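You operate a simulated robot arm through the tools that you are given. There is no shell and no other tool.

Carry out the task below with a simulated robot arm. There is one attempt and no reset: what you move stays moved.

Task
Shut the orange-guard press down: tray off, bed in, air vented, main and light off.
Fine: the pressed tray goes on the brown bench; guard, settings and the other trays stay.
Where things are to end (x, y in the base frame): tray with purple grips within 0.06 m of [0.64, -0.65].

It is judged by the outcome, as a careful person would: the job done as asked, and still so three seconds after it is handed in. It fails if anything else is knocked over, pushed out of place, dropped, spilled or broken.

Robot
A 6-joint arm with a two-finger gripper, fixed in place. Base frame: the origin is at the foot of the arm, x ahead of it, y to its left, z up. Readings come in m, rad, newtons and seconds.
Its first joint turns from -2.897 to 2.897 rad. Payload 3.43 kg.
The tool frame sits at the grasp point between the pads (the TCP): z along the fingers, y along the line on which they close. The tips reach 0.02 m beyond it. Largest opening 0.19 m; the body of the gripper starts 0.248 m behind the TCP.
Orientation is told as [roll, pitch, yaw] about the base's x, y, z axes, in that order, counted from this pose: with the fingers straight down and closing along the base's y, the tool's x points along the base's -x, its y along +y and its z along -z.

Tools
- The arm moves only by the tool jog_arm. Its argument "deltas" is a list that holds one entry, the list of rows, each a list of 7 numbers: the shift along the base's x, y, z in m, then the turn, a rotation vector about the base's x, y, z in rad, then the gripper command, from -1 (fully open) to 1 (shut), values between in proportion. In form: [[[x, y, z, rx, ry, rz, hand], ...]]. A call has 1 to 20 rows; each row is the pose to reach, as a shift and turn from the pose commanded when the call began. Each row takes 0.2 s and may step no farther than 0.05 m and 0.15 rad from the row before; otherwise, or with a gripper value out of range, the whole call is refused. Where a pose cannot be reached the arm comes as near as it can. A force on the tool above 70 N (or 10 N above the force at the start of the call, whichever is more), or a blocked arm, ends the call early, and 0.2 s more pass. Each finger travels about 0.045 m/s and halts on what it meets, pressing with about 35 N; the grip force reading is that of the motor and also rises with nothing between the fingers. The clock runs only during rows and for 0.2 s after the last one: add rows that repeat a pose to give the fingers time. The reply holds the time, the measured pose of the TCP, the force on the tool along the base axes, the opening and the grip force, in the units named above and with some noise, with the torque about the TCP (base axes, N m) and any sound that the robot's microphone picked up.
- Cameras (640 x 400 px; columns grow to the right, rows downward): "scene" is fixed at [0.3999, -0.5119, 1.4062]; the picture's right is [0.65, -0.76, 0.00], its down [0.54, 0.47, -0.69] and it looks along [0.53, 0.45, 0.72] (base axes); focal length 214 px, centre (320, 200). "wrist" rides on the gripper at [0.07, -0.008, -0.288] in the tool frame; the picture's right is [0.12, 0.99, 0.00], its down [-0.96, 0.12, -0.25] and it looks along [-0.25, 0.03, 0.97] (tool axes); focal length 261 px, centre (320, 200). There is no depth. A picture from a camera that has moved, and an enlarged one, comes with that camera's place and axes in the base frame and with its lens. The place of the scene camera against the robot may be out by one fixed shift of up to 0.025 m in any direction.
- camera(camera): a new picture of that camera. It takes no simulated time.
- lift_body(by): slides the trunk up (or, below 0, down) by that many m; the arm rides with it, the base frame stays. It gives what a move gives, with no picture.
- close_up(camera, box): a new picture of the part [left, top, right, bottom] of that camera's present view, enlarged. It takes no simulated time.
- job_done(): hands the job in; it is judged then, once.

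Nothing tells you positions but the pictures and the camera data. Unless the task says otherwise, let go and move clear before handing in.

The tools are called after ">>>" as name(argument=value, ...) on one line, values as JSON. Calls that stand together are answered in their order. jog_arm: Moves the arm, as the interface text tells. Its arguments: {"type":"object","properties":{"deltas":{"type":"array","items":{"type":"array","items":{"type":"array","items":{"type":"number"}}}}},"required":["deltas"]} The other tools are called the same way: lift_body (by) slides the trunk up or down; camera (camera) takes a picture; close_up (camera, box) takes an enlarged picture of a part of a camera's view; job_done () hands the job in.

At the start:

```text
clock: 0.0
ee_pos: [0.7102, 0.1227, 1.2307]
tool_rot: [0.001, 0.002, 0.0]
force: [-0.3, 0.2, -0.5]
moment: [0.0, -0.01, -0.02]
grip_width: 0.1899
grasp_force: 0.1
trunk travel left (down, up): [-0.175, 0.065]
```

scene: 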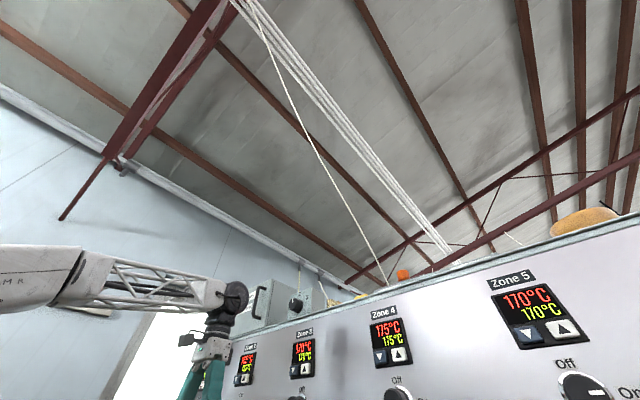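
wrist: 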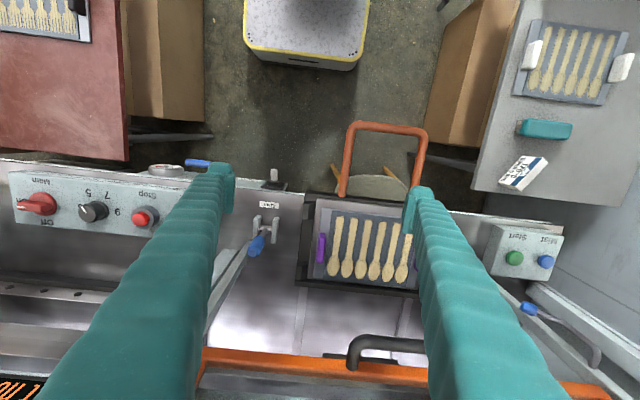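

I see a press below the gripper with a purple-gripped tray on its bed, a panel with a main switch to one side, and a brown-red bench; I need closer views before moving. I'll take the current pictures and enlargements.

>>> camera(camera="wrist")

>>> close_up(camera="wrist", box=[0, 140, 240, 300])

>>> close_up(camera="wrist", box=[240, 100, 480, 260])

>>> close_up(camera="wrist", box=[400, 200, 640, 360])

>>> close_up(camera="scene", box=[160, 240, 400, 400])

>>> close_up(camera="scene", box=[400, 240, 640, 400])

```text
taken
camera wrist: at [0.6398, 0.114, 1.5185], right [-0.12, 0.99, 0.0], down [0.96, 0.12, 0.25], along [0.25, 0.03, -0.97], focal length 261 px, centre (320, 200)
```

wrist: 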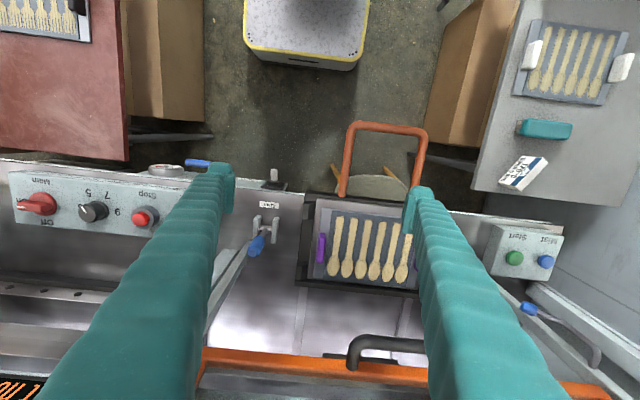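

```text
2.50 times, centred on (120, 220) of wrist
camera zoom: at [0.6398, 0.114, 1.5185], right [-0.12, 0.99, 0.0], down [0.96, 0.12, 0.25], along [0.25, 0.03, -0.97], focal length 652 px, centre (820, 150)
```

zoom: 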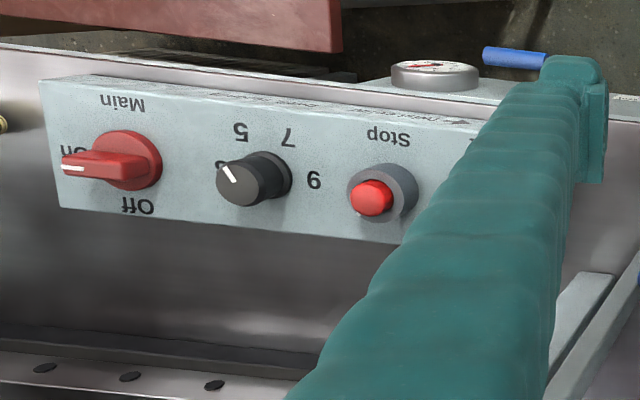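

```text
2.50 times, centred on (360, 180) of wrist
camera zoom: at [0.6398, 0.114, 1.5185], right [-0.12, 0.99, 0.0], down [0.96, 0.12, 0.25], along [0.25, 0.03, -0.97], focal length 652 px, centre (220, 250)
```

zoom: 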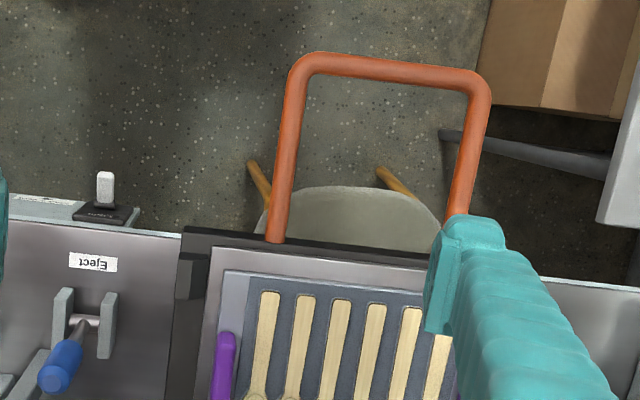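

```text
2.50 times, centred on (520, 280) of wrist
camera zoom: at [0.6398, 0.114, 1.5185], right [-0.12, 0.99, 0.0], down [0.96, 0.12, 0.25], along [0.25, 0.03, -0.97], focal length 652 px, centre (-180, 0)
```

zoom: 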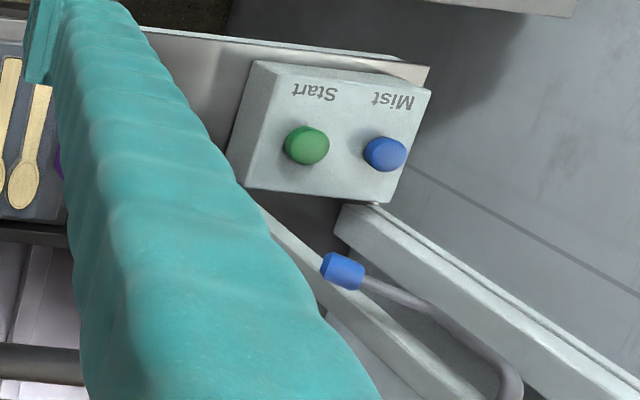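

```text
2.50 times, centred on (280, 320) of scene
camera zoom: at [0.3999, -0.5119, 1.4062], right [0.65, -0.76, 0.0], down [0.54, 0.47, -0.69], along [0.53, 0.45, 0.72], focal length 536 px, centre (420, -100)
```

zoom: 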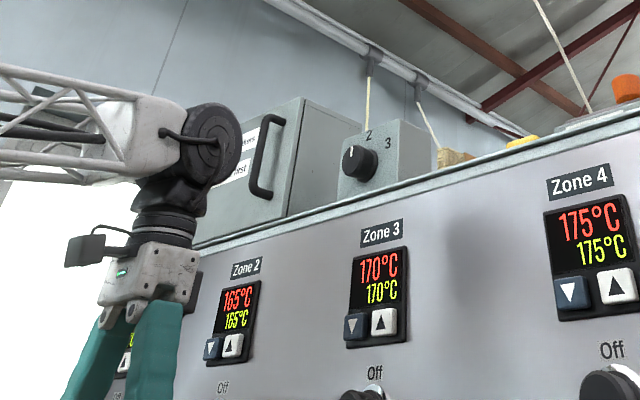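

```text
2.50 times, centred on (520, 320) of scene
camera zoom: at [0.3999, -0.5119, 1.4062], right [0.65, -0.76, 0.0], down [0.54, 0.47, -0.69], along [0.53, 0.45, 0.72], focal length 536 px, centre (-180, -100)
```

zoom: 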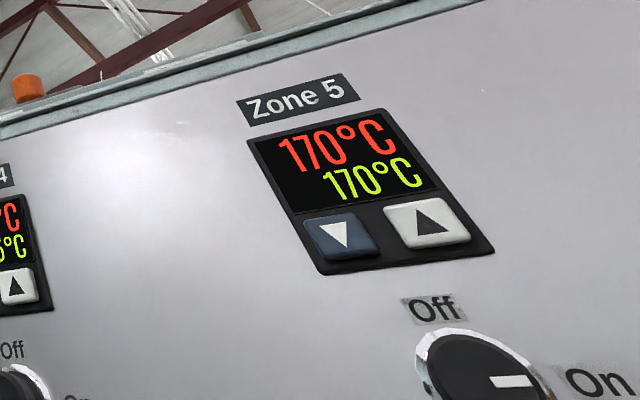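

The press bed with the purple-grip tray lies ahead of the gripper, the red/brown bench is on the right (−y), and the panel readable from the robot's side holds Main, a dial and Stop. I'll back off toward the base to get a wider view without touching anything.

>>> jog_arm(deltas=[[[-0.04, 0, 0, 0, 0, 0, -1], [-0.08, 0, 0, 0, 0, 0, -1], [-0.12, 0, 0, 0, 0, 0, -1], [-0.16, 0, 0, 0, 0, 0, -1], [-0.2, 0, 0, 0, 0, 0, -1]]])

>>> camera(camera="wrist")

>>> camera(camera="scene")

```text
clock: 1.2
ee_pos: [0.5082, 0.1234, 1.2299]
tool_rot: [0.002, 0.001, 0.0]
force: [0.7, 1.0, -1.4]
moment: [-0.01, 0.23, 0.0]
grip_width: 0.1901
grasp_force: 0.0
trunk travel left (down, up): [-0.175, 0.065]
```

```text
taken
camera wrist: at [0.4389, 0.1147, 1.5182], right [-0.12, 0.99, 0.0], down [0.96, 0.12, 0.25], along [0.25, 0.03, -0.97], focal length 261 px, centre (320, 200)
```

wrist: 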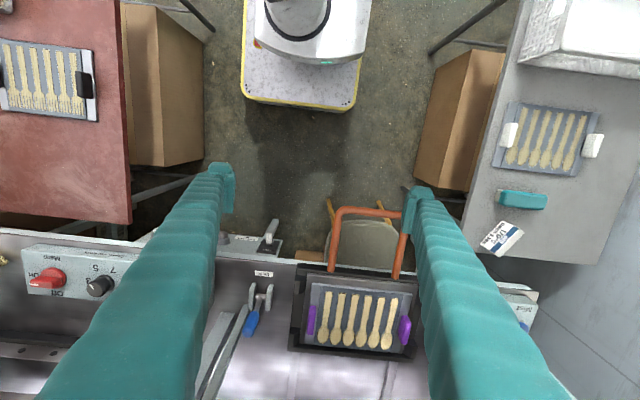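

```text
taken
```

scene: 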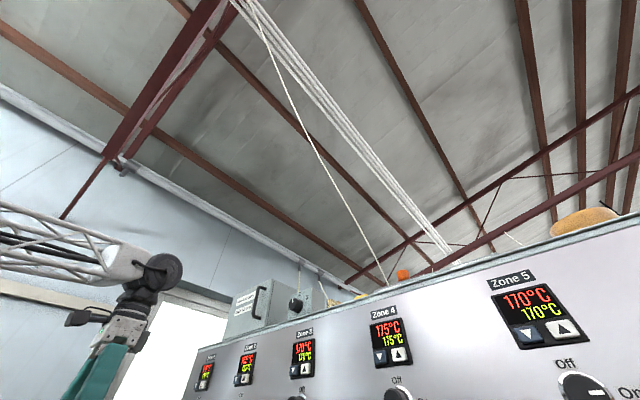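

From two views I estimate the tray at about (0.92, 0.2, 0.95), the Main switch near (0.90, −0.57, 0.89), and the brown bench top at z≈0.72 with free space at the target. I'll tilt the tool so the wrist camera looks forward at the press front.

>>> jog_arm(deltas=[[[-0.02, 0, 0, 0, -0.14, 0, -1], [-0.04, 0, 0, 0, -0.28, 0, -1], [-0.06, 0, 0, 0, -0.42, 0, -1], [-0.08, 0, 0, 0, -0.56, 0, -1], [-0.1, 0, 0, 0, -0.7, 0, -1]]])

>>> camera(camera="wrist")

```text
clock: 2.6
ee_pos: [0.4227, 0.0767, 1.2308]
tool_rot: [0.001, -0.704, -0.129]
force: [0.1, -0.3, 0.4]
moment: [0.01, -0.01, 0.03]
grip_width: 0.1897
grasp_force: 0.0
trunk travel left (down, up): [-0.175, 0.065]
stopped in row 5: the arm was blocked; the commanded pose is now the measured one
```

```text
taken
camera wrist: at [0.184, 0.0991, 1.405], right [0.04, 1.0, -0.08], down [0.58, 0.04, 0.81], along [0.81, -0.07, -0.58], focal length 261 px, centre (320, 200)
```

wrist: 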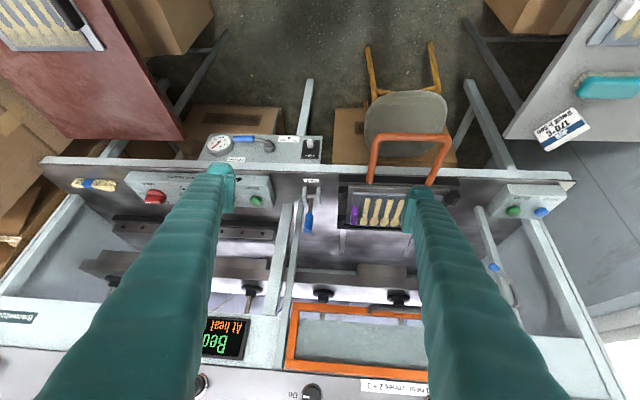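

The arm hit a limit but the view is much better: I can see a gauge with a blue lever on a shelf box, an Eject lever, the orange loop handle on the bed, and a display. I'll zoom into each part.

>>> close_up(camera="wrist", box=[180, 110, 340, 210])

>>> close_up(camera="wrist", box=[60, 140, 220, 240])

>>> close_up(camera="wrist", box=[320, 120, 480, 220])

>>> close_up(camera="wrist", box=[180, 300, 340, 400])

>>> close_up(camera="wrist", box=[300, 300, 460, 400])

>>> close_up(camera="wrist", box=[470, 160, 630, 260])

>>> close_up(camera="wrist", box=[0, 280, 160, 400])

```text
4.00 times, centred on (260, 160) of wrist
camera zoom: at [0.184, 0.0991, 1.405], right [0.04, 1.0, -0.08], down [0.58, 0.04, 0.81], along [0.81, -0.07, -0.58], focal length 1043 px, centre (560, 360)
```

zoom: 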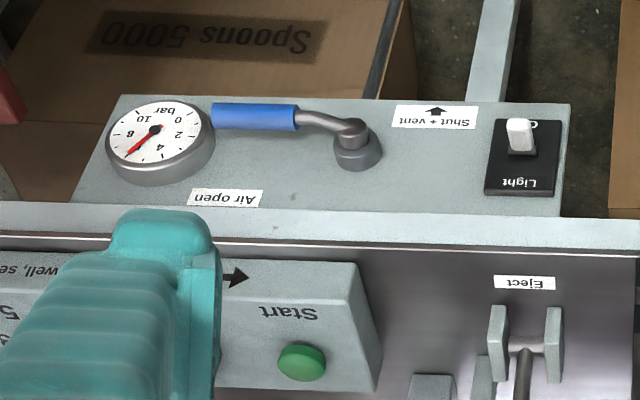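

```text
4.00 times, centred on (140, 190) of wrist
camera zoom: at [0.184, 0.0991, 1.405], right [0.04, 1.0, -0.08], down [0.58, 0.04, 0.81], along [0.81, -0.07, -0.58], focal length 1043 px, centre (1040, 240)
```

zoom: 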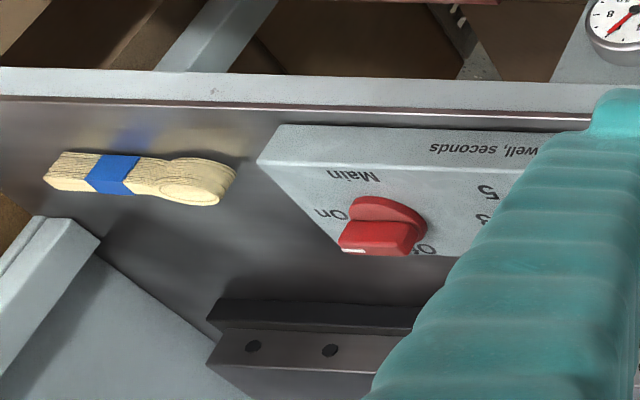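

```text
4.00 times, centred on (400, 170) of wrist
camera zoom: at [0.184, 0.0991, 1.405], right [0.04, 1.0, -0.08], down [0.58, 0.04, 0.81], along [0.81, -0.07, -0.58], focal length 1043 px, centre (0, 320)
```

zoom: 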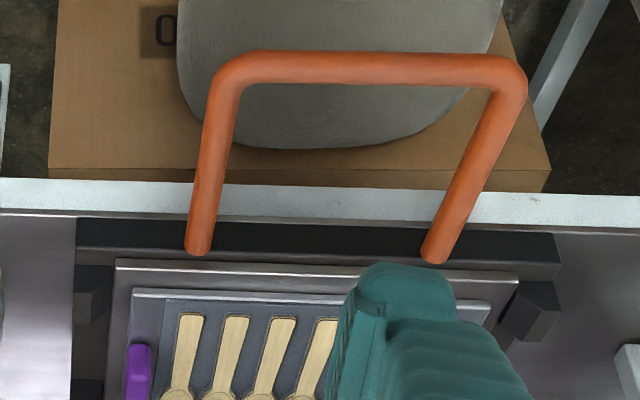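

```text
4.00 times, centred on (260, 350) of wrist
camera zoom: at [0.184, 0.0991, 1.405], right [0.04, 1.0, -0.08], down [0.58, 0.04, 0.81], along [0.81, -0.07, -0.58], focal length 1043 px, centre (560, -400)
```

zoom: 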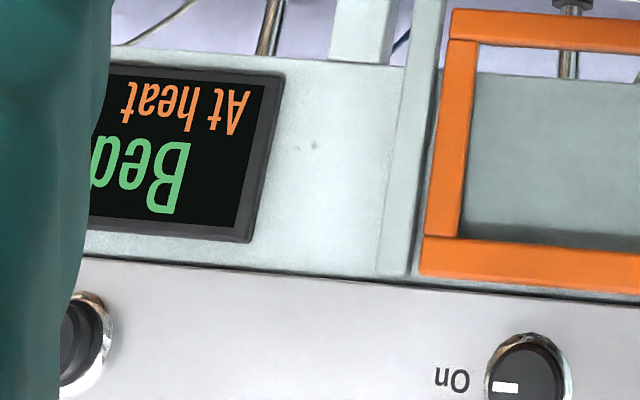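

```text
4.00 times, centred on (380, 350) of wrist
camera zoom: at [0.184, 0.0991, 1.405], right [0.04, 1.0, -0.08], down [0.58, 0.04, 0.81], along [0.81, -0.07, -0.58], focal length 1043 px, centre (80, -400)
```

zoom: 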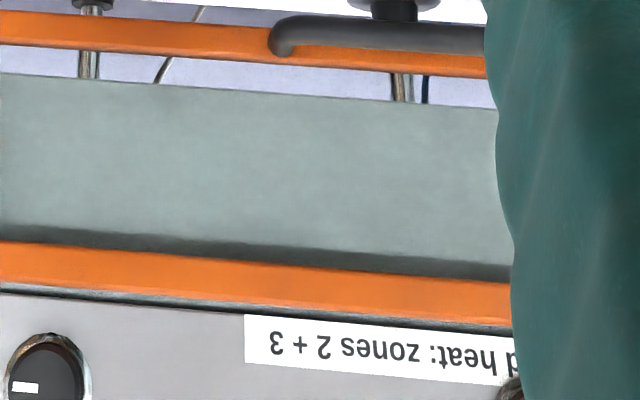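

```text
4.00 times, centred on (550, 210) of wrist
camera zoom: at [0.184, 0.0991, 1.405], right [0.04, 1.0, -0.08], down [0.58, 0.04, 0.81], along [0.81, -0.07, -0.58], focal length 1043 px, centre (-600, 160)
```

zoom: 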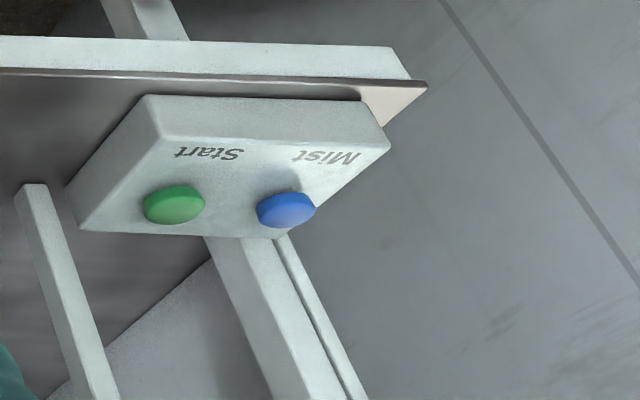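

```text
3.33 times, centred on (80, 340) of wrist
camera zoom: at [0.184, 0.0991, 1.405], right [0.04, 1.0, -0.08], down [0.58, 0.04, 0.81], along [0.81, -0.07, -0.58], focal length 869 px, centre (1120, -267)
```

zoom: 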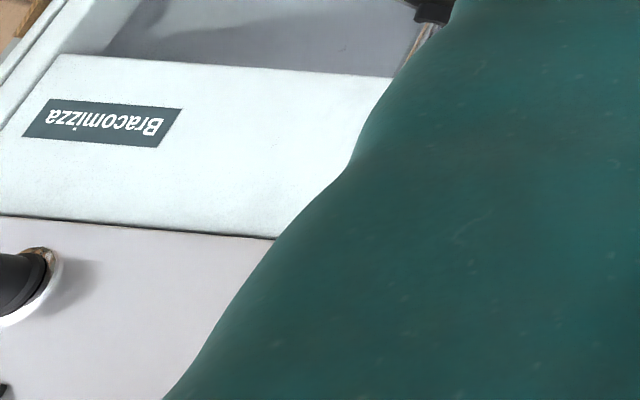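

Key controls found: air valve lever (currently "Air open", to be swung toward the operator for "Shut + vent"), a Light toggle next to it, the Main rotary, and the orange-loop bed. I'll move in front of the bed with a milder tilt for a close look at tray, bed and the guard clearance.

>>> jog_arm(deltas=[[[0.0409, 0.0154, -0.01, 0.0016, 0.025, 0.0161, -1], [0.0818, 0.0308, -0.02, 0.0032, 0.05, 0.0322, -1], [0.1227, 0.0462, -0.03, 0.0049, 0.075, 0.0484, -1], [0.1636, 0.0616, -0.04, 0.0065, 0.1, 0.0645, -1], [0.2045, 0.077, -0.05, 0.0081, 0.125, 0.0806, -1], [0.2454, 0.0924, -0.06, 0.0098, 0.15, 0.0967, -1], [0.2863, 0.1078, -0.07, 0.0114, 0.175, 0.1128, -1], [0.327, 0.123, -0.08, 0.013, 0.2, 0.129, -1]]])

>>> camera(camera="wrist")

```text
clock: 4.4
ee_pos: [0.7474, 0.1994, 1.1523]
tool_rot: [0.003, -0.504, 0.0]
force: [-1.5, -1.2, 1.0]
moment: [0.07, -0.12, 0.06]
grip_width: 0.1903
grasp_force: 0.0
trunk travel left (down, up): [-0.175, 0.065]
```

```text
taken
camera wrist: at [0.5476, 0.1897, 1.3718], right [-0.11, 0.99, -0.06], down [0.72, 0.11, 0.68], along [0.68, 0.03, -0.73], focal length 261 px, centre (320, 200)
```

wrist: 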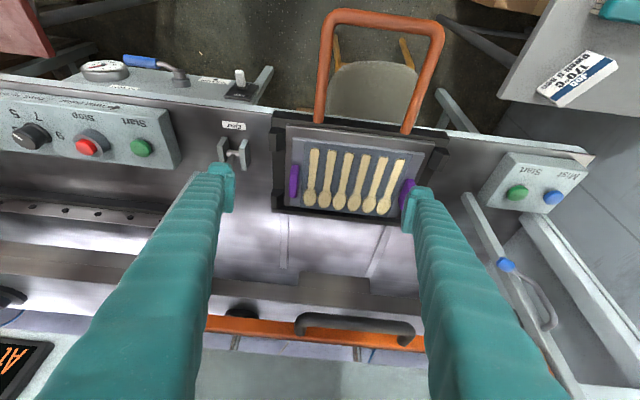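

The bed sits at the front edge of the deck with the tray in it; behind it is the open space under the guard. Zooming in on the tray, the Eject lever, the air shelf and the right-hand lever.

>>> close_up(camera="wrist", box=[260, 100, 460, 225])

>>> close_up(camera="wrist", box=[70, 40, 270, 165])

>>> close_up(camera="wrist", box=[440, 120, 640, 245])

>>> close_up(camera="wrist", box=[200, 220, 440, 370])

>>> close_up(camera="wrist", box=[460, 220, 600, 340])

```text
3.20 times, centred on (360, 162) of wrist
camera zoom: at [0.5476, 0.1897, 1.3718], right [-0.11, 0.99, -0.06], down [0.72, 0.11, 0.68], along [0.68, 0.03, -0.73], focal length 834 px, centre (192, 320)
```

zoom: 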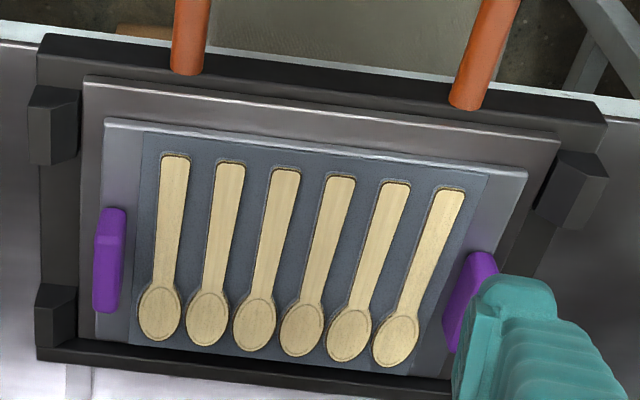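

```text
3.20 times, centred on (170, 102) of wrist
camera zoom: at [0.5476, 0.1897, 1.3718], right [-0.11, 0.99, -0.06], down [0.72, 0.11, 0.68], along [0.68, 0.03, -0.73], focal length 834 px, centre (800, 512)
```

zoom: 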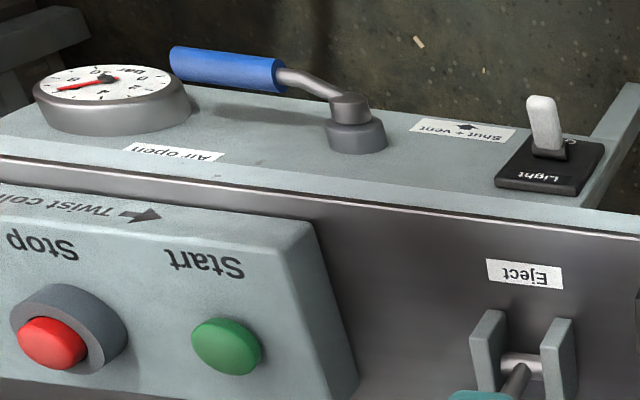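

```text
3.20 times, centred on (540, 182) of wrist
camera zoom: at [0.5476, 0.1897, 1.3718], right [-0.11, 0.99, -0.06], down [0.72, 0.11, 0.68], along [0.68, 0.03, -0.73], focal length 834 px, centre (-384, 256)
```

zoom: 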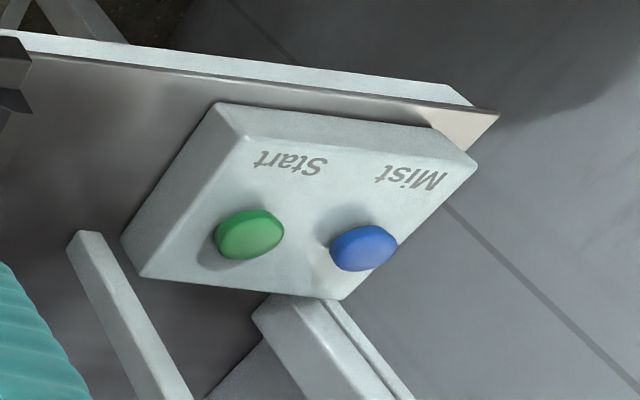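

```text
2.67 times, centred on (320, 295) of wrist
camera zoom: at [0.5476, 0.1897, 1.3718], right [-0.11, 0.99, -0.06], down [0.72, 0.11, 0.68], along [0.68, 0.03, -0.73], focal length 695 px, centre (320, -53)
```

zoom: 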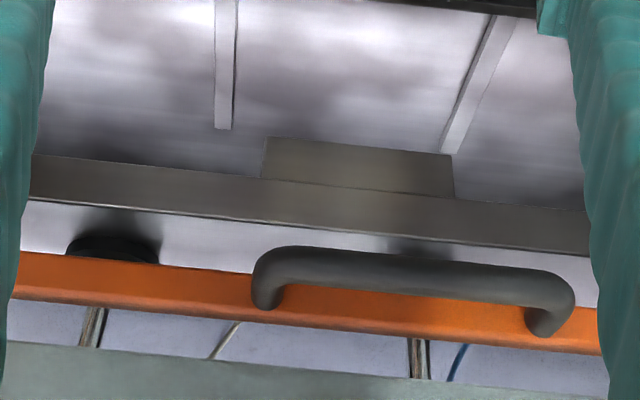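

```text
3.33 times, centred on (530, 280) of wrist
camera zoom: at [0.5476, 0.1897, 1.3718], right [-0.11, 0.99, -0.06], down [0.72, 0.11, 0.68], along [0.68, 0.03, -0.73], focal length 869 px, centre (-380, -67)
```

zoom: 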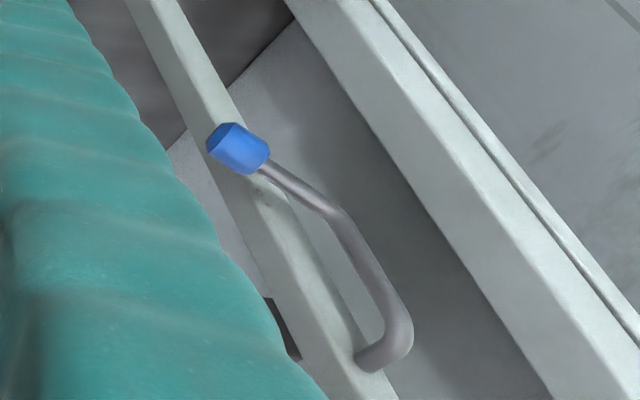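

The tray is about 0.18 × 0.26 m centred near (0.90, 0.267), with grips at y≈0.147 and 0.39 (z≈0.945); the guard handle sits at about (0.91, 0.19–0.34, 1.23), so I must keep the tool tilted forward. I'll go closer to the nearer grip for precise measurement.

>>> jog_arm(deltas=[[[0.02, -0.013, -0.025, 0, 0, 0, -1], [0.04, -0.026, -0.05, 0, 0, 0, -1], [0.06, -0.039, -0.075, 0, 0, 0, -1], [0.08, -0.052, -0.1, 0, 0, 0, -1]]])

>>> camera(camera="wrist")

>>> close_up(camera="wrist", box=[240, 100, 440, 225])

```text
clock: 5.4
ee_pos: [0.8256, 0.1485, 1.0515]
tool_rot: [0.002, -0.503, -0.001]
force: [0.0, -0.1, 0.6]
moment: [0.02, -0.03, 0.03]
grip_width: 0.19
grasp_force: 0.0
trunk travel left (down, up): [-0.175, 0.065]
```

```text
taken
camera wrist: at [0.6274, 0.1392, 1.2693], right [-0.11, 0.99, -0.06], down [0.72, 0.12, 0.68], along [0.68, 0.03, -0.73], focal length 261 px, centre (320, 200)
```

wrist: 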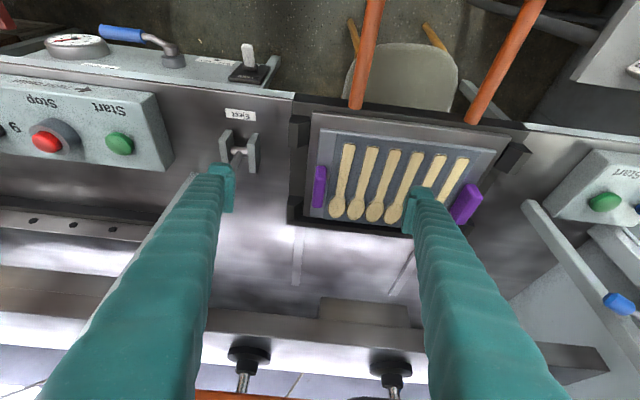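

```text
3.20 times, centred on (340, 162) of wrist
camera zoom: at [0.6274, 0.1392, 1.2693], right [-0.11, 0.99, -0.06], down [0.72, 0.12, 0.68], along [0.68, 0.03, -0.73], focal length 834 px, centre (256, 320)
```

zoom: 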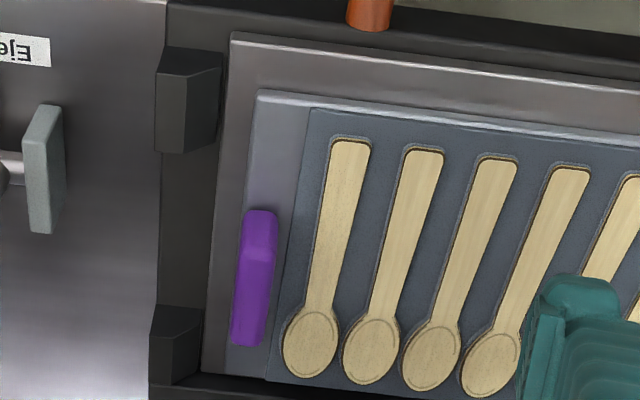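

The near grip measures roughly x 0.86–0.93, y 0.148, top z≈0.955, tray plate top z≈0.934. For the bench placement the far grip (y≈0.39) suits better as it leaves the tray centre reachable, so I'll look at that grip closely.

>>> jog_arm(deltas=[[[0, 0.04, 0, 0, 0, 0, -1], [0, 0.08, 0, 0, 0, 0, -1], [0, 0.12, 0, 0, 0, 0, -1], [0, 0.16, 0, 0, 0, 0, -1], [0, 0.2, 0, 0, 0, 0, -1], [0, 0.24, 0, 0, 0, 0, -1]]])

>>> camera(camera="wrist")

>>> close_up(camera="wrist", box=[240, 100, 400, 200])

```text
clock: 6.8
ee_pos: [0.8287, 0.3891, 1.0525]
tool_rot: [0.003, -0.501, 0.0]
force: [-0.6, -0.7, 0.7]
moment: [0.1, -0.02, 0.05]
grip_width: 0.1898
grasp_force: 0.0
trunk travel left (down, up): [-0.175, 0.065]
```

```text
taken
camera wrist: at [0.6294, 0.3803, 1.2719], right [-0.11, 0.99, -0.06], down [0.72, 0.12, 0.68], along [0.68, 0.03, -0.73], focal length 261 px, centre (320, 200)
```

wrist: 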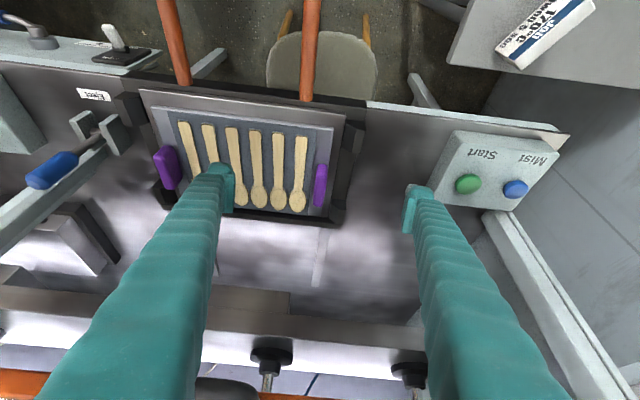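

```text
4.00 times, centred on (320, 150) of wrist
camera zoom: at [0.6294, 0.3803, 1.2719], right [-0.11, 0.99, -0.06], down [0.72, 0.12, 0.68], along [0.68, 0.03, -0.73], focal length 1043 px, centre (320, 400)
```

zoom: 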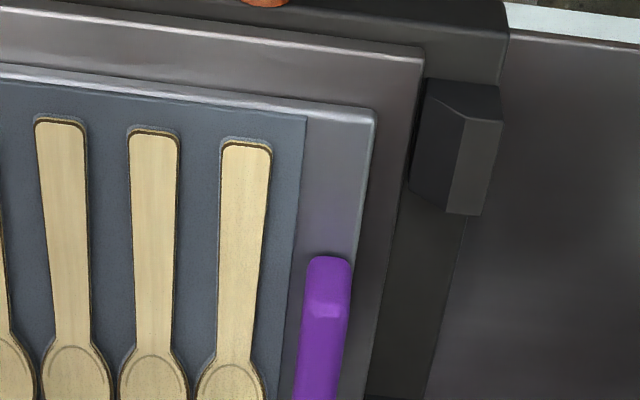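

Far grip centre is about (0.90, 0.392), top z≈0.955. I'll partly close the fingers to 0.06 m and come to just above the grip to check alignment.

>>> jog_arm(deltas=[[[0.015, 0.001, -0.01, 0, 0, 0, 0.37], [0.03, 0.002, -0.02, 0, 0, 0, 0.37], [0.045, 0.003, -0.03, 0, 0, 0, 0.37], [0.06, 0.003, -0.04, 0, 0, 0, 0.37], [0.07, 0.003, -0.045, 0, 0, 0, 0.37], [0.07, 0.003, -0.045, 0, 0, 0, 0.37], [0.07, 0.003, -0.045, 0, 0, 0, 0.37], [0.07, 0.003, -0.045, 0, 0, 0, 0.37]]])

>>> camera(camera="wrist")

>>> close_up(camera="wrist", box=[240, 140, 400, 240])

```text
clock: 8.6
ee_pos: [0.8993, 0.3917, 1.0037]
tool_rot: [-0.001, -0.503, -0.002]
force: [-0.3, 0.3, 0.3]
moment: [-0.03, 0.01, 0.02]
grip_width: 0.0599
grasp_force: 0.1
trunk travel left (down, up): [-0.175, 0.065]
```

```text
taken
camera wrist: at [0.6997, 0.3831, 1.2247], right [-0.11, 0.99, -0.06], down [0.72, 0.12, 0.68], along [0.68, 0.03, -0.73], focal length 261 px, centre (320, 200)
```

wrist: 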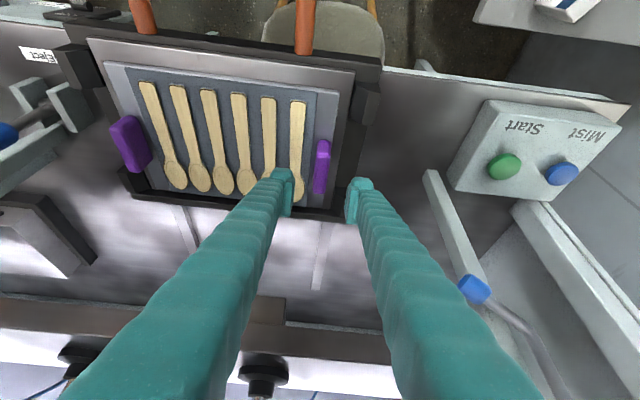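

```text
4.00 times, centred on (320, 190) of wrist
camera zoom: at [0.6997, 0.3831, 1.2247], right [-0.11, 0.99, -0.06], down [0.72, 0.12, 0.68], along [0.68, 0.03, -0.73], focal length 1043 px, centre (320, 240)
```

zoom: 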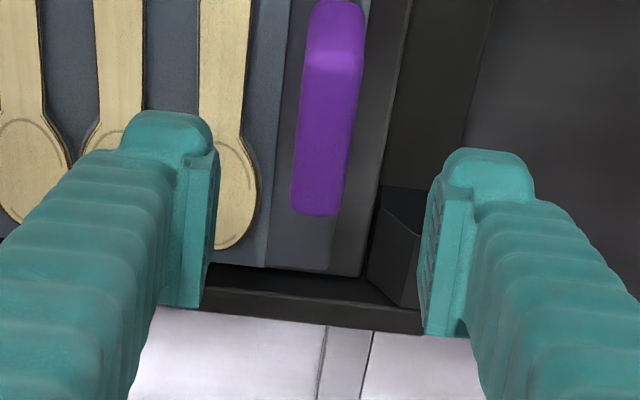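

The fingers straddle the grip well (grip centre ≈ (0.897, 0.391)). I'll descend gently in small steps and check for contact.

>>> jog_arm(deltas=[[[0, 0, -0.012, 0, 0, 0, 0.37], [-0.001, 0, -0.024, 0, 0, 0, 0.37], [-0.001, 0, -0.034, 0, 0, 0, 0.37]]])

>>> close_up(camera="wrist", box=[240, 140, 400, 240])

```text
clock: 9.4
ee_pos: [0.8988, 0.3924, 0.9719]
tool_rot: [0.002, -0.504, 0.0]
force: [0.7, 0.1, 0.3]
moment: [0.0, 0.0, -0.01]
grip_width: 0.0597
grasp_force: 0.0
trunk travel left (down, up): [-0.175, 0.065]
```

```text
4.00 times, centred on (320, 190) of wrist
camera zoom: at [0.6988, 0.3823, 1.1895], right [-0.11, 0.99, -0.06], down [0.72, 0.12, 0.68], along [0.68, 0.03, -0.73], focal length 1043 px, centre (320, 240)
```

zoom: 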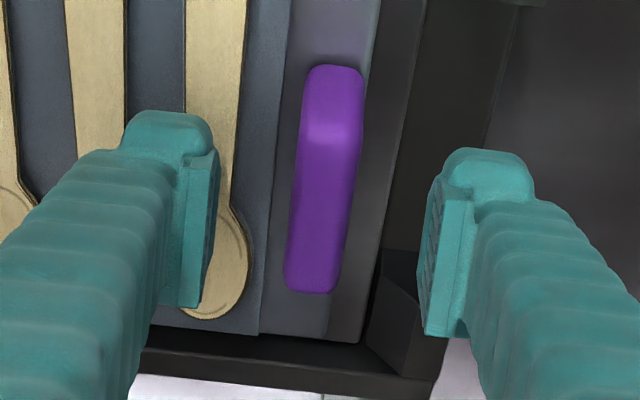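

Clear on both sides, no contact yet. I'll descend a little more in fine steps watching for contact with the tray plate.

>>> jog_arm(deltas=[[[0, 0, -0.003, 0, 0, 0, 0.37], [0, 0, -0.006, 0, 0, 0, 0.37], [0, 0, -0.009, 0, 0, 0, 0.37]]])

```text
clock: 10.2
ee_pos: [0.8986, 0.3913, 0.9614]
tool_rot: [0.003, -0.503, 0.0]
force: [-0.2, 0.4, 0.3]
moment: [0.02, -0.02, -0.01]
grip_width: 0.0598
grasp_force: 0.0
trunk travel left (down, up): [-0.175, 0.065]
```

Still no contact at z=0.961; a few millimetres more.

>>> jog_arm(deltas=[[[0, 0, -0.002, 0, 0, 0, 0.37], [0, 0, -0.004, 0, 0, 0, 0.37], [0, 0, -0.006, 0, 0, 0, 0.37]]])

>>> close_up(camera="wrist", box=[240, 140, 400, 240])

```text
clock: 11.0
ee_pos: [0.8985, 0.3909, 0.9573]
tool_rot: [0.004, -0.503, 0.0]
force: [0.1, 0.3, 3.6]
moment: [-0.17, 0.02, -0.02]
grip_width: 0.0601
grasp_force: 0.1
trunk travel left (down, up): [-0.175, 0.065]
```

```text
4.00 times, centred on (320, 190) of wrist
camera zoom: at [0.6989, 0.382, 1.1755], right [-0.11, 0.99, -0.06], down [0.72, 0.12, 0.68], along [0.68, 0.03, -0.73], focal length 1043 px, centre (320, 240)
```

zoom: 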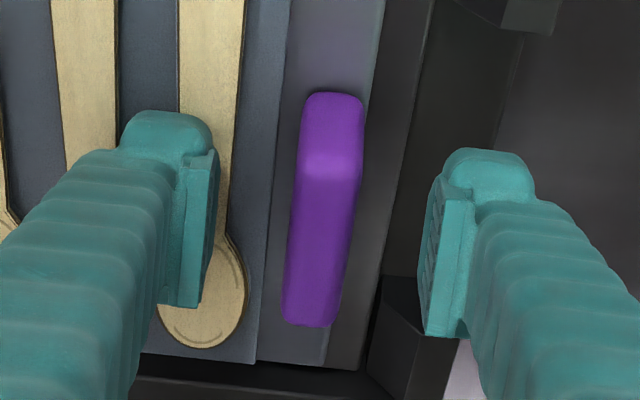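

The inner finger just touched the tray surface (3.6 N). I'll rise 3 mm and close on the grip.

>>> jog_arm(deltas=[[[0, 0, 0.003, 0, 0, 0, 0.37], [0, 0, 0.003, 0, 0, 0, 0.7], [0, 0, 0.003, 0, 0, 0, 1], [0, 0, 0.003, 0, 0, 0, 1], [0, 0, 0.003, 0, 0, 0, 1], [0, 0, 0.003, 0, 0, 0, 1]]])

>>> close_up(camera="wrist", box=[200, 100, 440, 250])

```text
clock: 12.4
ee_pos: [0.8997, 0.3908, 0.9589]
tool_rot: [0.003, -0.501, 0.001]
force: [-0.6, 0.6, -0.5]
moment: [0.01, 0.01, -0.01]
grip_width: 0.0168
grasp_force: 35.1
trunk travel left (down, up): [-0.175, 0.065]
```

```text
2.67 times, centred on (320, 175) of wrist
camera zoom: at [0.6994, 0.3822, 1.1782], right [-0.11, 0.99, -0.06], down [0.72, 0.12, 0.68], along [0.68, 0.03, -0.73], focal length 695 px, centre (320, 267)
```

zoom: 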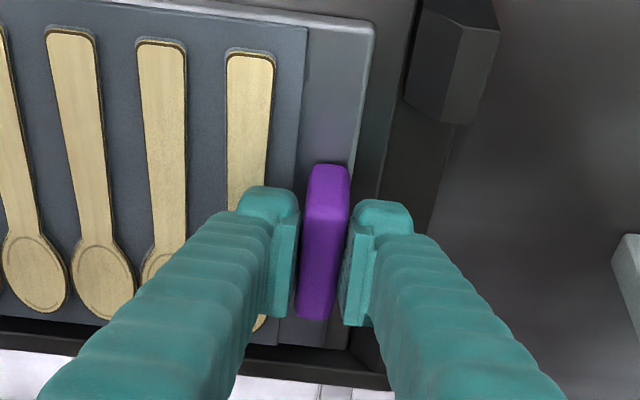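

The grip is held (width 0.017, 35 N). I'll lift a centimetre slowly and read weight and torque.

>>> jog_arm(deltas=[[[0, 0, 0.002, 0, 0, 0, 1], [0, 0, 0.004, 0, 0, 0, 1], [0, 0, 0.007, 0, 0, 0, 1], [0, 0, 0.01, 0, 0, 0, 1], [0, 0, 0.01, 0, 0, 0, 1]]])

>>> camera(camera="wrist")

```text
clock: 13.6
ee_pos: [0.8988, 0.3919, 0.9678]
tool_rot: [0.002, -0.504, -0.001]
force: [-0.6, -0.5, -1.8]
moment: [0.12, 0.14, -0.05]
grip_width: 0.0168
grasp_force: 35.7
trunk travel left (down, up): [-0.175, 0.065]
```

```text
taken
camera wrist: at [0.6986, 0.3824, 1.1878], right [-0.11, 0.99, -0.06], down [0.72, 0.12, 0.68], along [0.68, 0.03, -0.73], focal length 261 px, centre (320, 200)
```

wrist: 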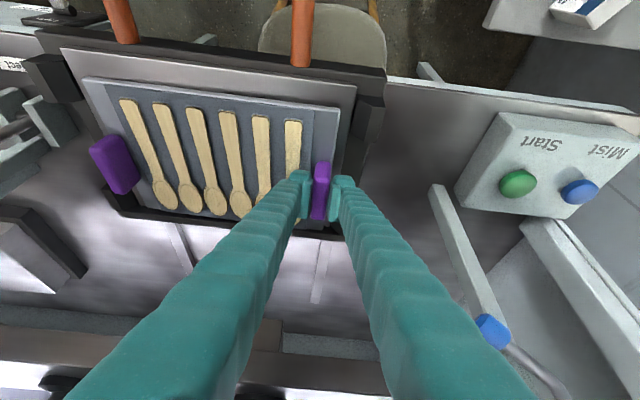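

Only about 1.8 N so far—the far end may still be resting. I'll lift another 1.5 cm and check again.

>>> jog_arm(deltas=[[[0, 0, 0.004, 0, 0, 0, 1], [0, 0, 0.008, 0, 0, 0, 1], [0, 0, 0.012, 0, 0, 0, 1], [0, 0, 0.016, 0, 0, 0, 1], [0, 0, 0.016, 0, 0, 0, 1]]])

>>> camera(camera="wrist")

>>> close_up(camera="wrist", box=[60, 50, 380, 250])

```text
clock: 14.8
ee_pos: [0.8979, 0.391, 0.9851]
tool_rot: [0.004, -0.503, 0.001]
force: [0.8, -0.5, -4.0]
moment: [0.35, -0.02, -0.01]
grip_width: 0.0173
grasp_force: 35.1
trunk travel left (down, up): [-0.175, 0.065]
```

```text
taken
camera wrist: at [0.6991, 0.3825, 1.2043], right [-0.11, 0.99, -0.06], down [0.72, 0.12, 0.68], along [0.68, 0.03, -0.73], focal length 261 px, centre (320, 200)
```

wrist: 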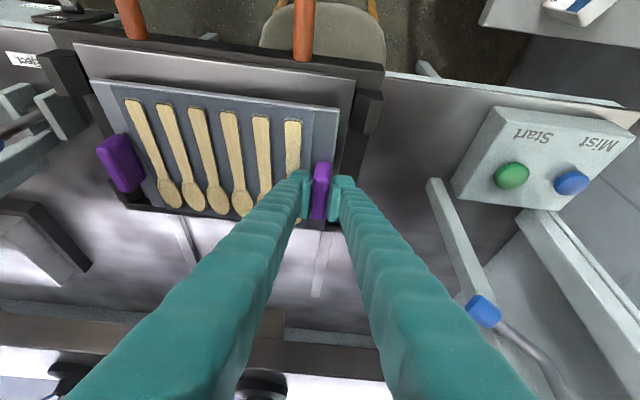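

```text
2.00 times, centred on (220, 150) of wrist
camera zoom: at [0.6991, 0.3825, 1.2043], right [-0.11, 0.99, -0.06], down [0.72, 0.12, 0.68], along [0.68, 0.03, -0.73], focal length 521 px, centre (520, 300)
```

zoom: 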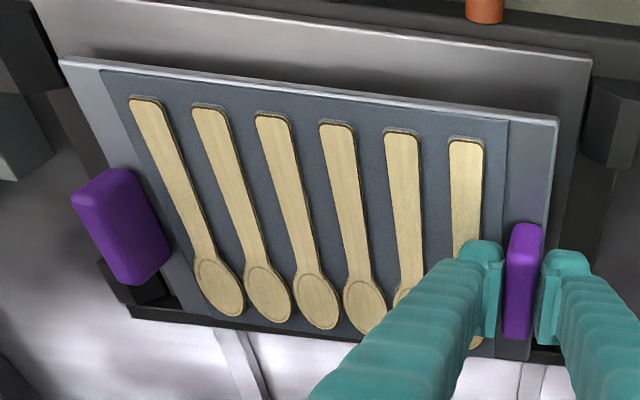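

Now about 4 N with a 0.35 N·m moment: the tray is light (~0.5 kg) but sagging slightly at the far end. I'll lift further slowly to clear the bed and measure the sag.

>>> jog_arm(deltas=[[[0, 0, 0.005, 0, 0, 0, 1], [0, 0, 0.01, 0, 0, 0, 1], [0, 0, 0.015, 0, 0, 0, 1], [0, 0, 0.02, 0, 0, 0, 1], [0, 0, 0.02, 0, 0, 0, 1]]])

>>> camera(camera="wrist")

>>> close_up(camera="wrist", box=[60, 50, 380, 250])

```text
clock: 16.0
ee_pos: [0.8994, 0.3913, 1.0049]
tool_rot: [0.003, -0.503, 0.0]
force: [-0.2, -0.1, -3.0]
moment: [0.37, -0.02, -0.01]
grip_width: 0.0173
grasp_force: 35.4
trunk travel left (down, up): [-0.175, 0.065]
```

```text
taken
camera wrist: at [0.6995, 0.3825, 1.2243], right [-0.11, 0.99, -0.06], down [0.72, 0.12, 0.68], along [0.68, 0.03, -0.73], focal length 261 px, centre (320, 200)
```

wrist: 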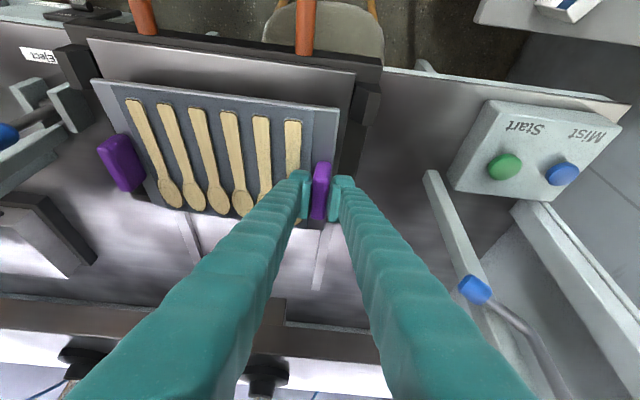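

```text
2.00 times, centred on (220, 150) of wrist
camera zoom: at [0.6995, 0.3825, 1.2243], right [-0.11, 0.99, -0.06], down [0.72, 0.12, 0.68], along [0.68, 0.03, -0.73], focal length 521 px, centre (520, 300)
```

zoom: 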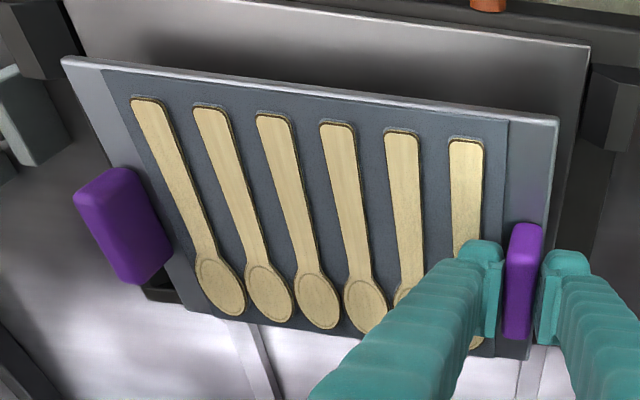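

The tray now moves rigidly with the hand (~3 N, 0.37 N·m), sagging about 0.1 rad at the far end. I'll roll the tool slightly to level it while lifting, then draw it back out from under the guard area.

>>> jog_arm(deltas=[[[0, 0, 0.015, -0.025, 0, 0, 1], [0, 0, 0.03, -0.05, 0, 0, 1], [0, 0, 0.045, -0.075, 0, 0, 1], [-0.01, 0, 0.05, -0.1, 0, 0, 1], [-0.03, 0, 0.05, -0.1, 0, 0, 1], [-0.055, 0, 0.05, -0.1, 0, 0, 1], [-0.08, 0, 0.05, -0.1, 0, 0, 1], [-0.105, 0, 0.05, -0.1, 0, 0, 1], [-0.13, 0, 0.05, -0.1, 0, 0, 1], [-0.155, 0, 0.05, -0.1, 0, 0, 1], [-0.18, 0, 0.05, -0.1, 0, 0, 1], [-0.2, 0, 0.05, -0.1, 0, 0, 1]]])

>>> camera(camera="wrist")

```text
clock: 18.6
ee_pos: [0.6983, 0.3914, 1.0538]
tool_rot: [-0.114, -0.499, 0.055]
force: [0.3, -0.2, -3.7]
moment: [0.36, 0.09, 0.03]
grip_width: 0.0173
grasp_force: 35.0
trunk travel left (down, up): [-0.175, 0.065]
```

```text
taken
camera wrist: at [0.4993, 0.4046, 1.2734], right [-0.11, 0.98, -0.16], down [0.72, 0.18, 0.66], along [0.68, -0.04, -0.73], focal length 261 px, centre (320, 200)
```

wrist: 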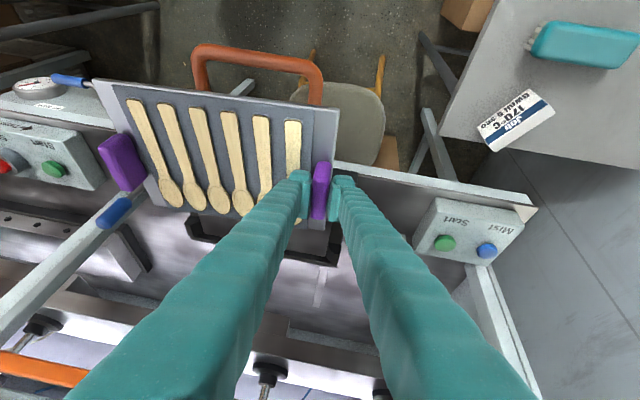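

Tray is out, stable and roughly level. I'll swing it toward the brown bench at this height, well in front of the machine.

>>> jog_arm(deltas=[[[0, -0.015, 0, 0, 0, 0, 1], [0, -0.04, 0, 0, 0, 0, 1], [0, -0.07, 0, 0, 0, 0, 1], [0, -0.1, 0, 0, 0, 0, 1], [0, -0.13, 0, 0, 0, 0, 1], [0, -0.16, 0, 0, 0, 0, 1], [0, -0.19, 0, 0, 0, 0, 1], [0, -0.22, 0, 0, 0, 0, 1], [0, -0.25, 0, 0, 0, 0, 1], [0, -0.28, 0, 0, 0, 0, 1], [0, -0.31, 0, 0, 0, 0, 1], [0, -0.34, 0, 0, 0, 0, 1], [0, -0.37, 0, 0, 0, 0, 1], [0, -0.4, 0, 0, 0, 0, 1], [0, -0.43, 0, 0, 0, 0, 1], [0, -0.455, 0, 0, 0, 0, 1], [0, -0.47, 0, 0, 0, 0, 1]]])

>>> camera(camera="wrist")

```text
clock: 22.2
ee_pos: [0.6984, -0.0797, 1.0546]
tool_rot: [-0.114, -0.499, 0.056]
force: [-0.2, 0.5, -2.6]
moment: [0.32, -0.01, 0.01]
grip_width: 0.0173
grasp_force: 35.0
trunk travel left (down, up): [-0.175, 0.065]
```

```text
taken
camera wrist: at [0.4989, -0.067, 1.2745], right [-0.11, 0.98, -0.15], down [0.72, 0.18, 0.66], along [0.68, -0.04, -0.73], focal length 261 px, centre (320, 200)
```

wrist: 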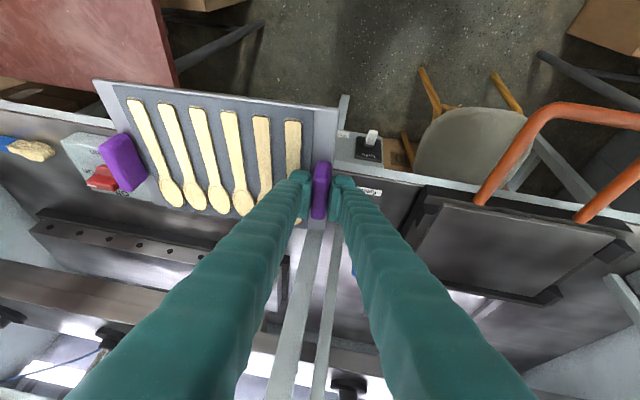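

Still steady. Continuing toward the bench, drifting slightly back in x.

>>> jog_arm(deltas=[[[0, -0.015, 0, 0, 0, 0, 1], [-0.003, -0.04, 0, 0, 0, 0, 1], [-0.006, -0.07, 0, 0, 0, 0, 1], [-0.009, -0.1, 0, 0, 0, 0, 1], [-0.012, -0.13, 0, 0, 0, 0, 1], [-0.015, -0.16, 0, 0, 0, 0, 1], [-0.018, -0.19, 0, 0, 0, 0, 1], [-0.021, -0.22, 0, 0, 0, 0, 1], [-0.024, -0.25, 0, 0, 0, 0, 1], [-0.027, -0.28, 0, 0, 0, 0, 1], [-0.03, -0.31, 0, 0, 0, 0, 1], [-0.033, -0.34, 0, 0, 0, 0, 1], [-0.036, -0.37, 0, 0, 0, 0, 1], [-0.039, -0.4, 0, 0, 0, 0, 1], [-0.042, -0.425, 0, 0, 0, 0, 1], [-0.045, -0.44, 0, 0, 0, 0, 1]]])

>>> camera(camera="wrist")

```text
clock: 25.6
ee_pos: [0.6519, -0.5188, 1.0529]
tool_rot: [-0.111, -0.499, 0.055]
force: [-0.1, 0.2, -3.7]
moment: [0.3, 0.05, -0.05]
grip_width: 0.0172
grasp_force: 34.4
trunk travel left (down, up): [-0.175, 0.065]
```

```text
taken
camera wrist: at [0.4525, -0.5049, 1.272], right [-0.11, 0.98, -0.15], down [0.72, 0.18, 0.66], along [0.68, -0.04, -0.73], focal length 261 px, centre (320, 200)
```

wrist: 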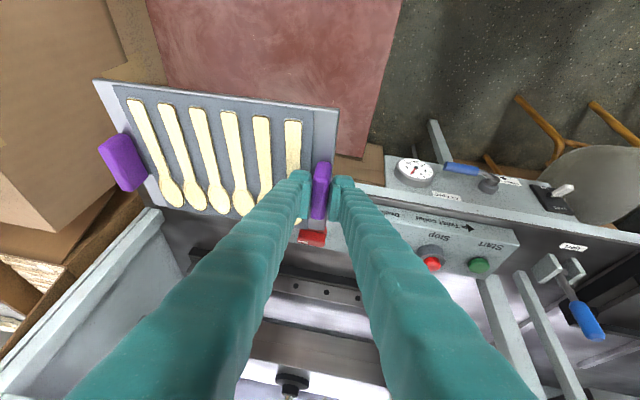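

The tray is over the bench with its centre about 0.12 m to the −y side of the grip, estimated (0.655, −0.64). I'll shift slightly and lower to about 5 cm above the bench, then check.

>>> jog_arm(deltas=[[[-0.004, -0.003, -0.015, 0, 0, 0, 1], [-0.008, -0.006, -0.04, 0, 0, 0, 1], [-0.013, -0.01, -0.07, 0, 0, 0, 1], [-0.013, -0.01, -0.1, 0, 0, 0, 1], [-0.013, -0.01, -0.13, 0, 0, 0, 1], [-0.013, -0.01, -0.16, 0, 0, 0, 1], [-0.013, -0.01, -0.19, 0, 0, 0, 1], [-0.013, -0.01, -0.215, 0, 0, 0, 1], [-0.013, -0.01, -0.23, 0, 0, 0, 1], [-0.013, -0.01, -0.24, 0, 0, 0, 1]]])

>>> camera(camera="wrist")

```text
clock: 27.8
ee_pos: [0.6388, -0.5305, 0.8148]
tool_rot: [-0.114, -0.5, 0.054]
force: [-0.6, -0.8, -3.1]
moment: [0.35, 0.02, -0.01]
grip_width: 0.0175
grasp_force: 35.0
trunk travel left (down, up): [-0.175, 0.065]
```

```text
taken
camera wrist: at [0.4402, -0.517, 1.0335], right [-0.11, 0.98, -0.16], down [0.72, 0.18, 0.67], along [0.68, -0.04, -0.73], focal length 261 px, centre (320, 200)
```

wrist: 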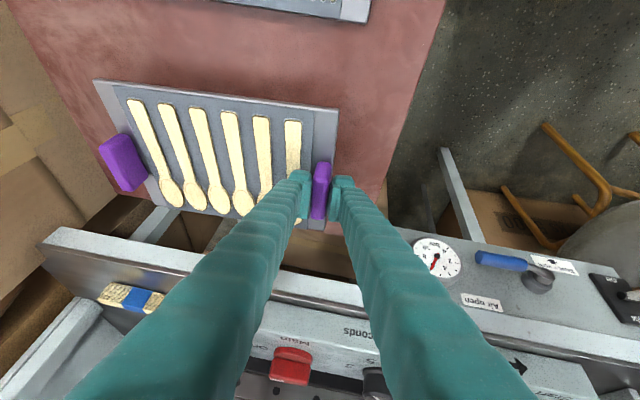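

I need to confirm where the bench's machine-side edge lies relative to the tray before setting it down.

>>> close_up(camera="wrist", box=[300, 120, 460, 220])

>>> close_up(camera="wrist", box=[40, 140, 240, 265])

```text
4.00 times, centred on (380, 170) of wrist
camera zoom: at [0.4402, -0.517, 1.0335], right [-0.11, 0.98, -0.16], down [0.72, 0.18, 0.67], along [0.68, -0.04, -0.73], focal length 1043 px, centre (80, 320)
```

zoom: 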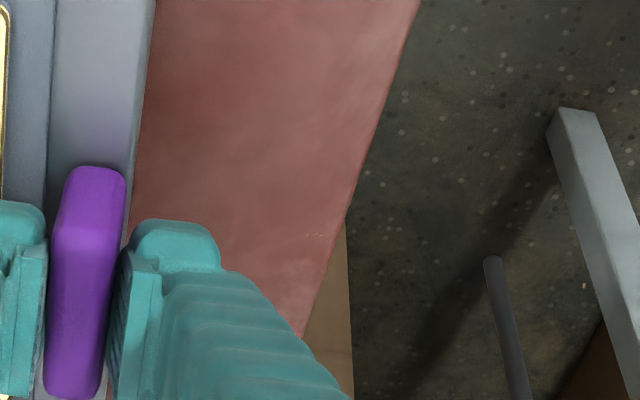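

```text
3.20 times, centred on (140, 202) of wrist
camera zoom: at [0.4402, -0.517, 1.0335], right [-0.11, 0.98, -0.16], down [0.72, 0.18, 0.67], along [0.68, -0.04, -0.73], focal length 834 px, centre (896, 192)
```

zoom: 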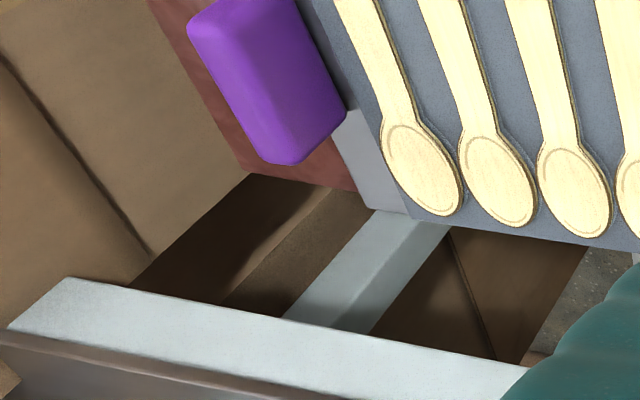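

The bench edge is at x≈0.80 and the other tray ends at x≈0.484, so the landing zone (x 0.545–0.74) has about 6 cm margin on both sides. Lowering slowly now.

>>> jog_arm(deltas=[[[0, 0, -0.01, 0, 0, 0, 1], [0, 0, -0.02, 0, 0, 0, 1], [0, 0, -0.03, 0, 0, 0, 1], [0, 0, -0.036, 0, 0, 0, 1], [0, 0, -0.04, 0, 0, 0, 1]]])

```text
clock: 29.0
ee_pos: [0.6394, -0.5303, 0.7775]
tool_rot: [-0.115, -0.501, 0.055]
force: [-0.5, 0.7, 22.9]
moment: [0.64, 0.14, 0.38]
grip_width: 0.0178
grasp_force: 34.9
trunk travel left (down, up): [-0.175, 0.065]
```

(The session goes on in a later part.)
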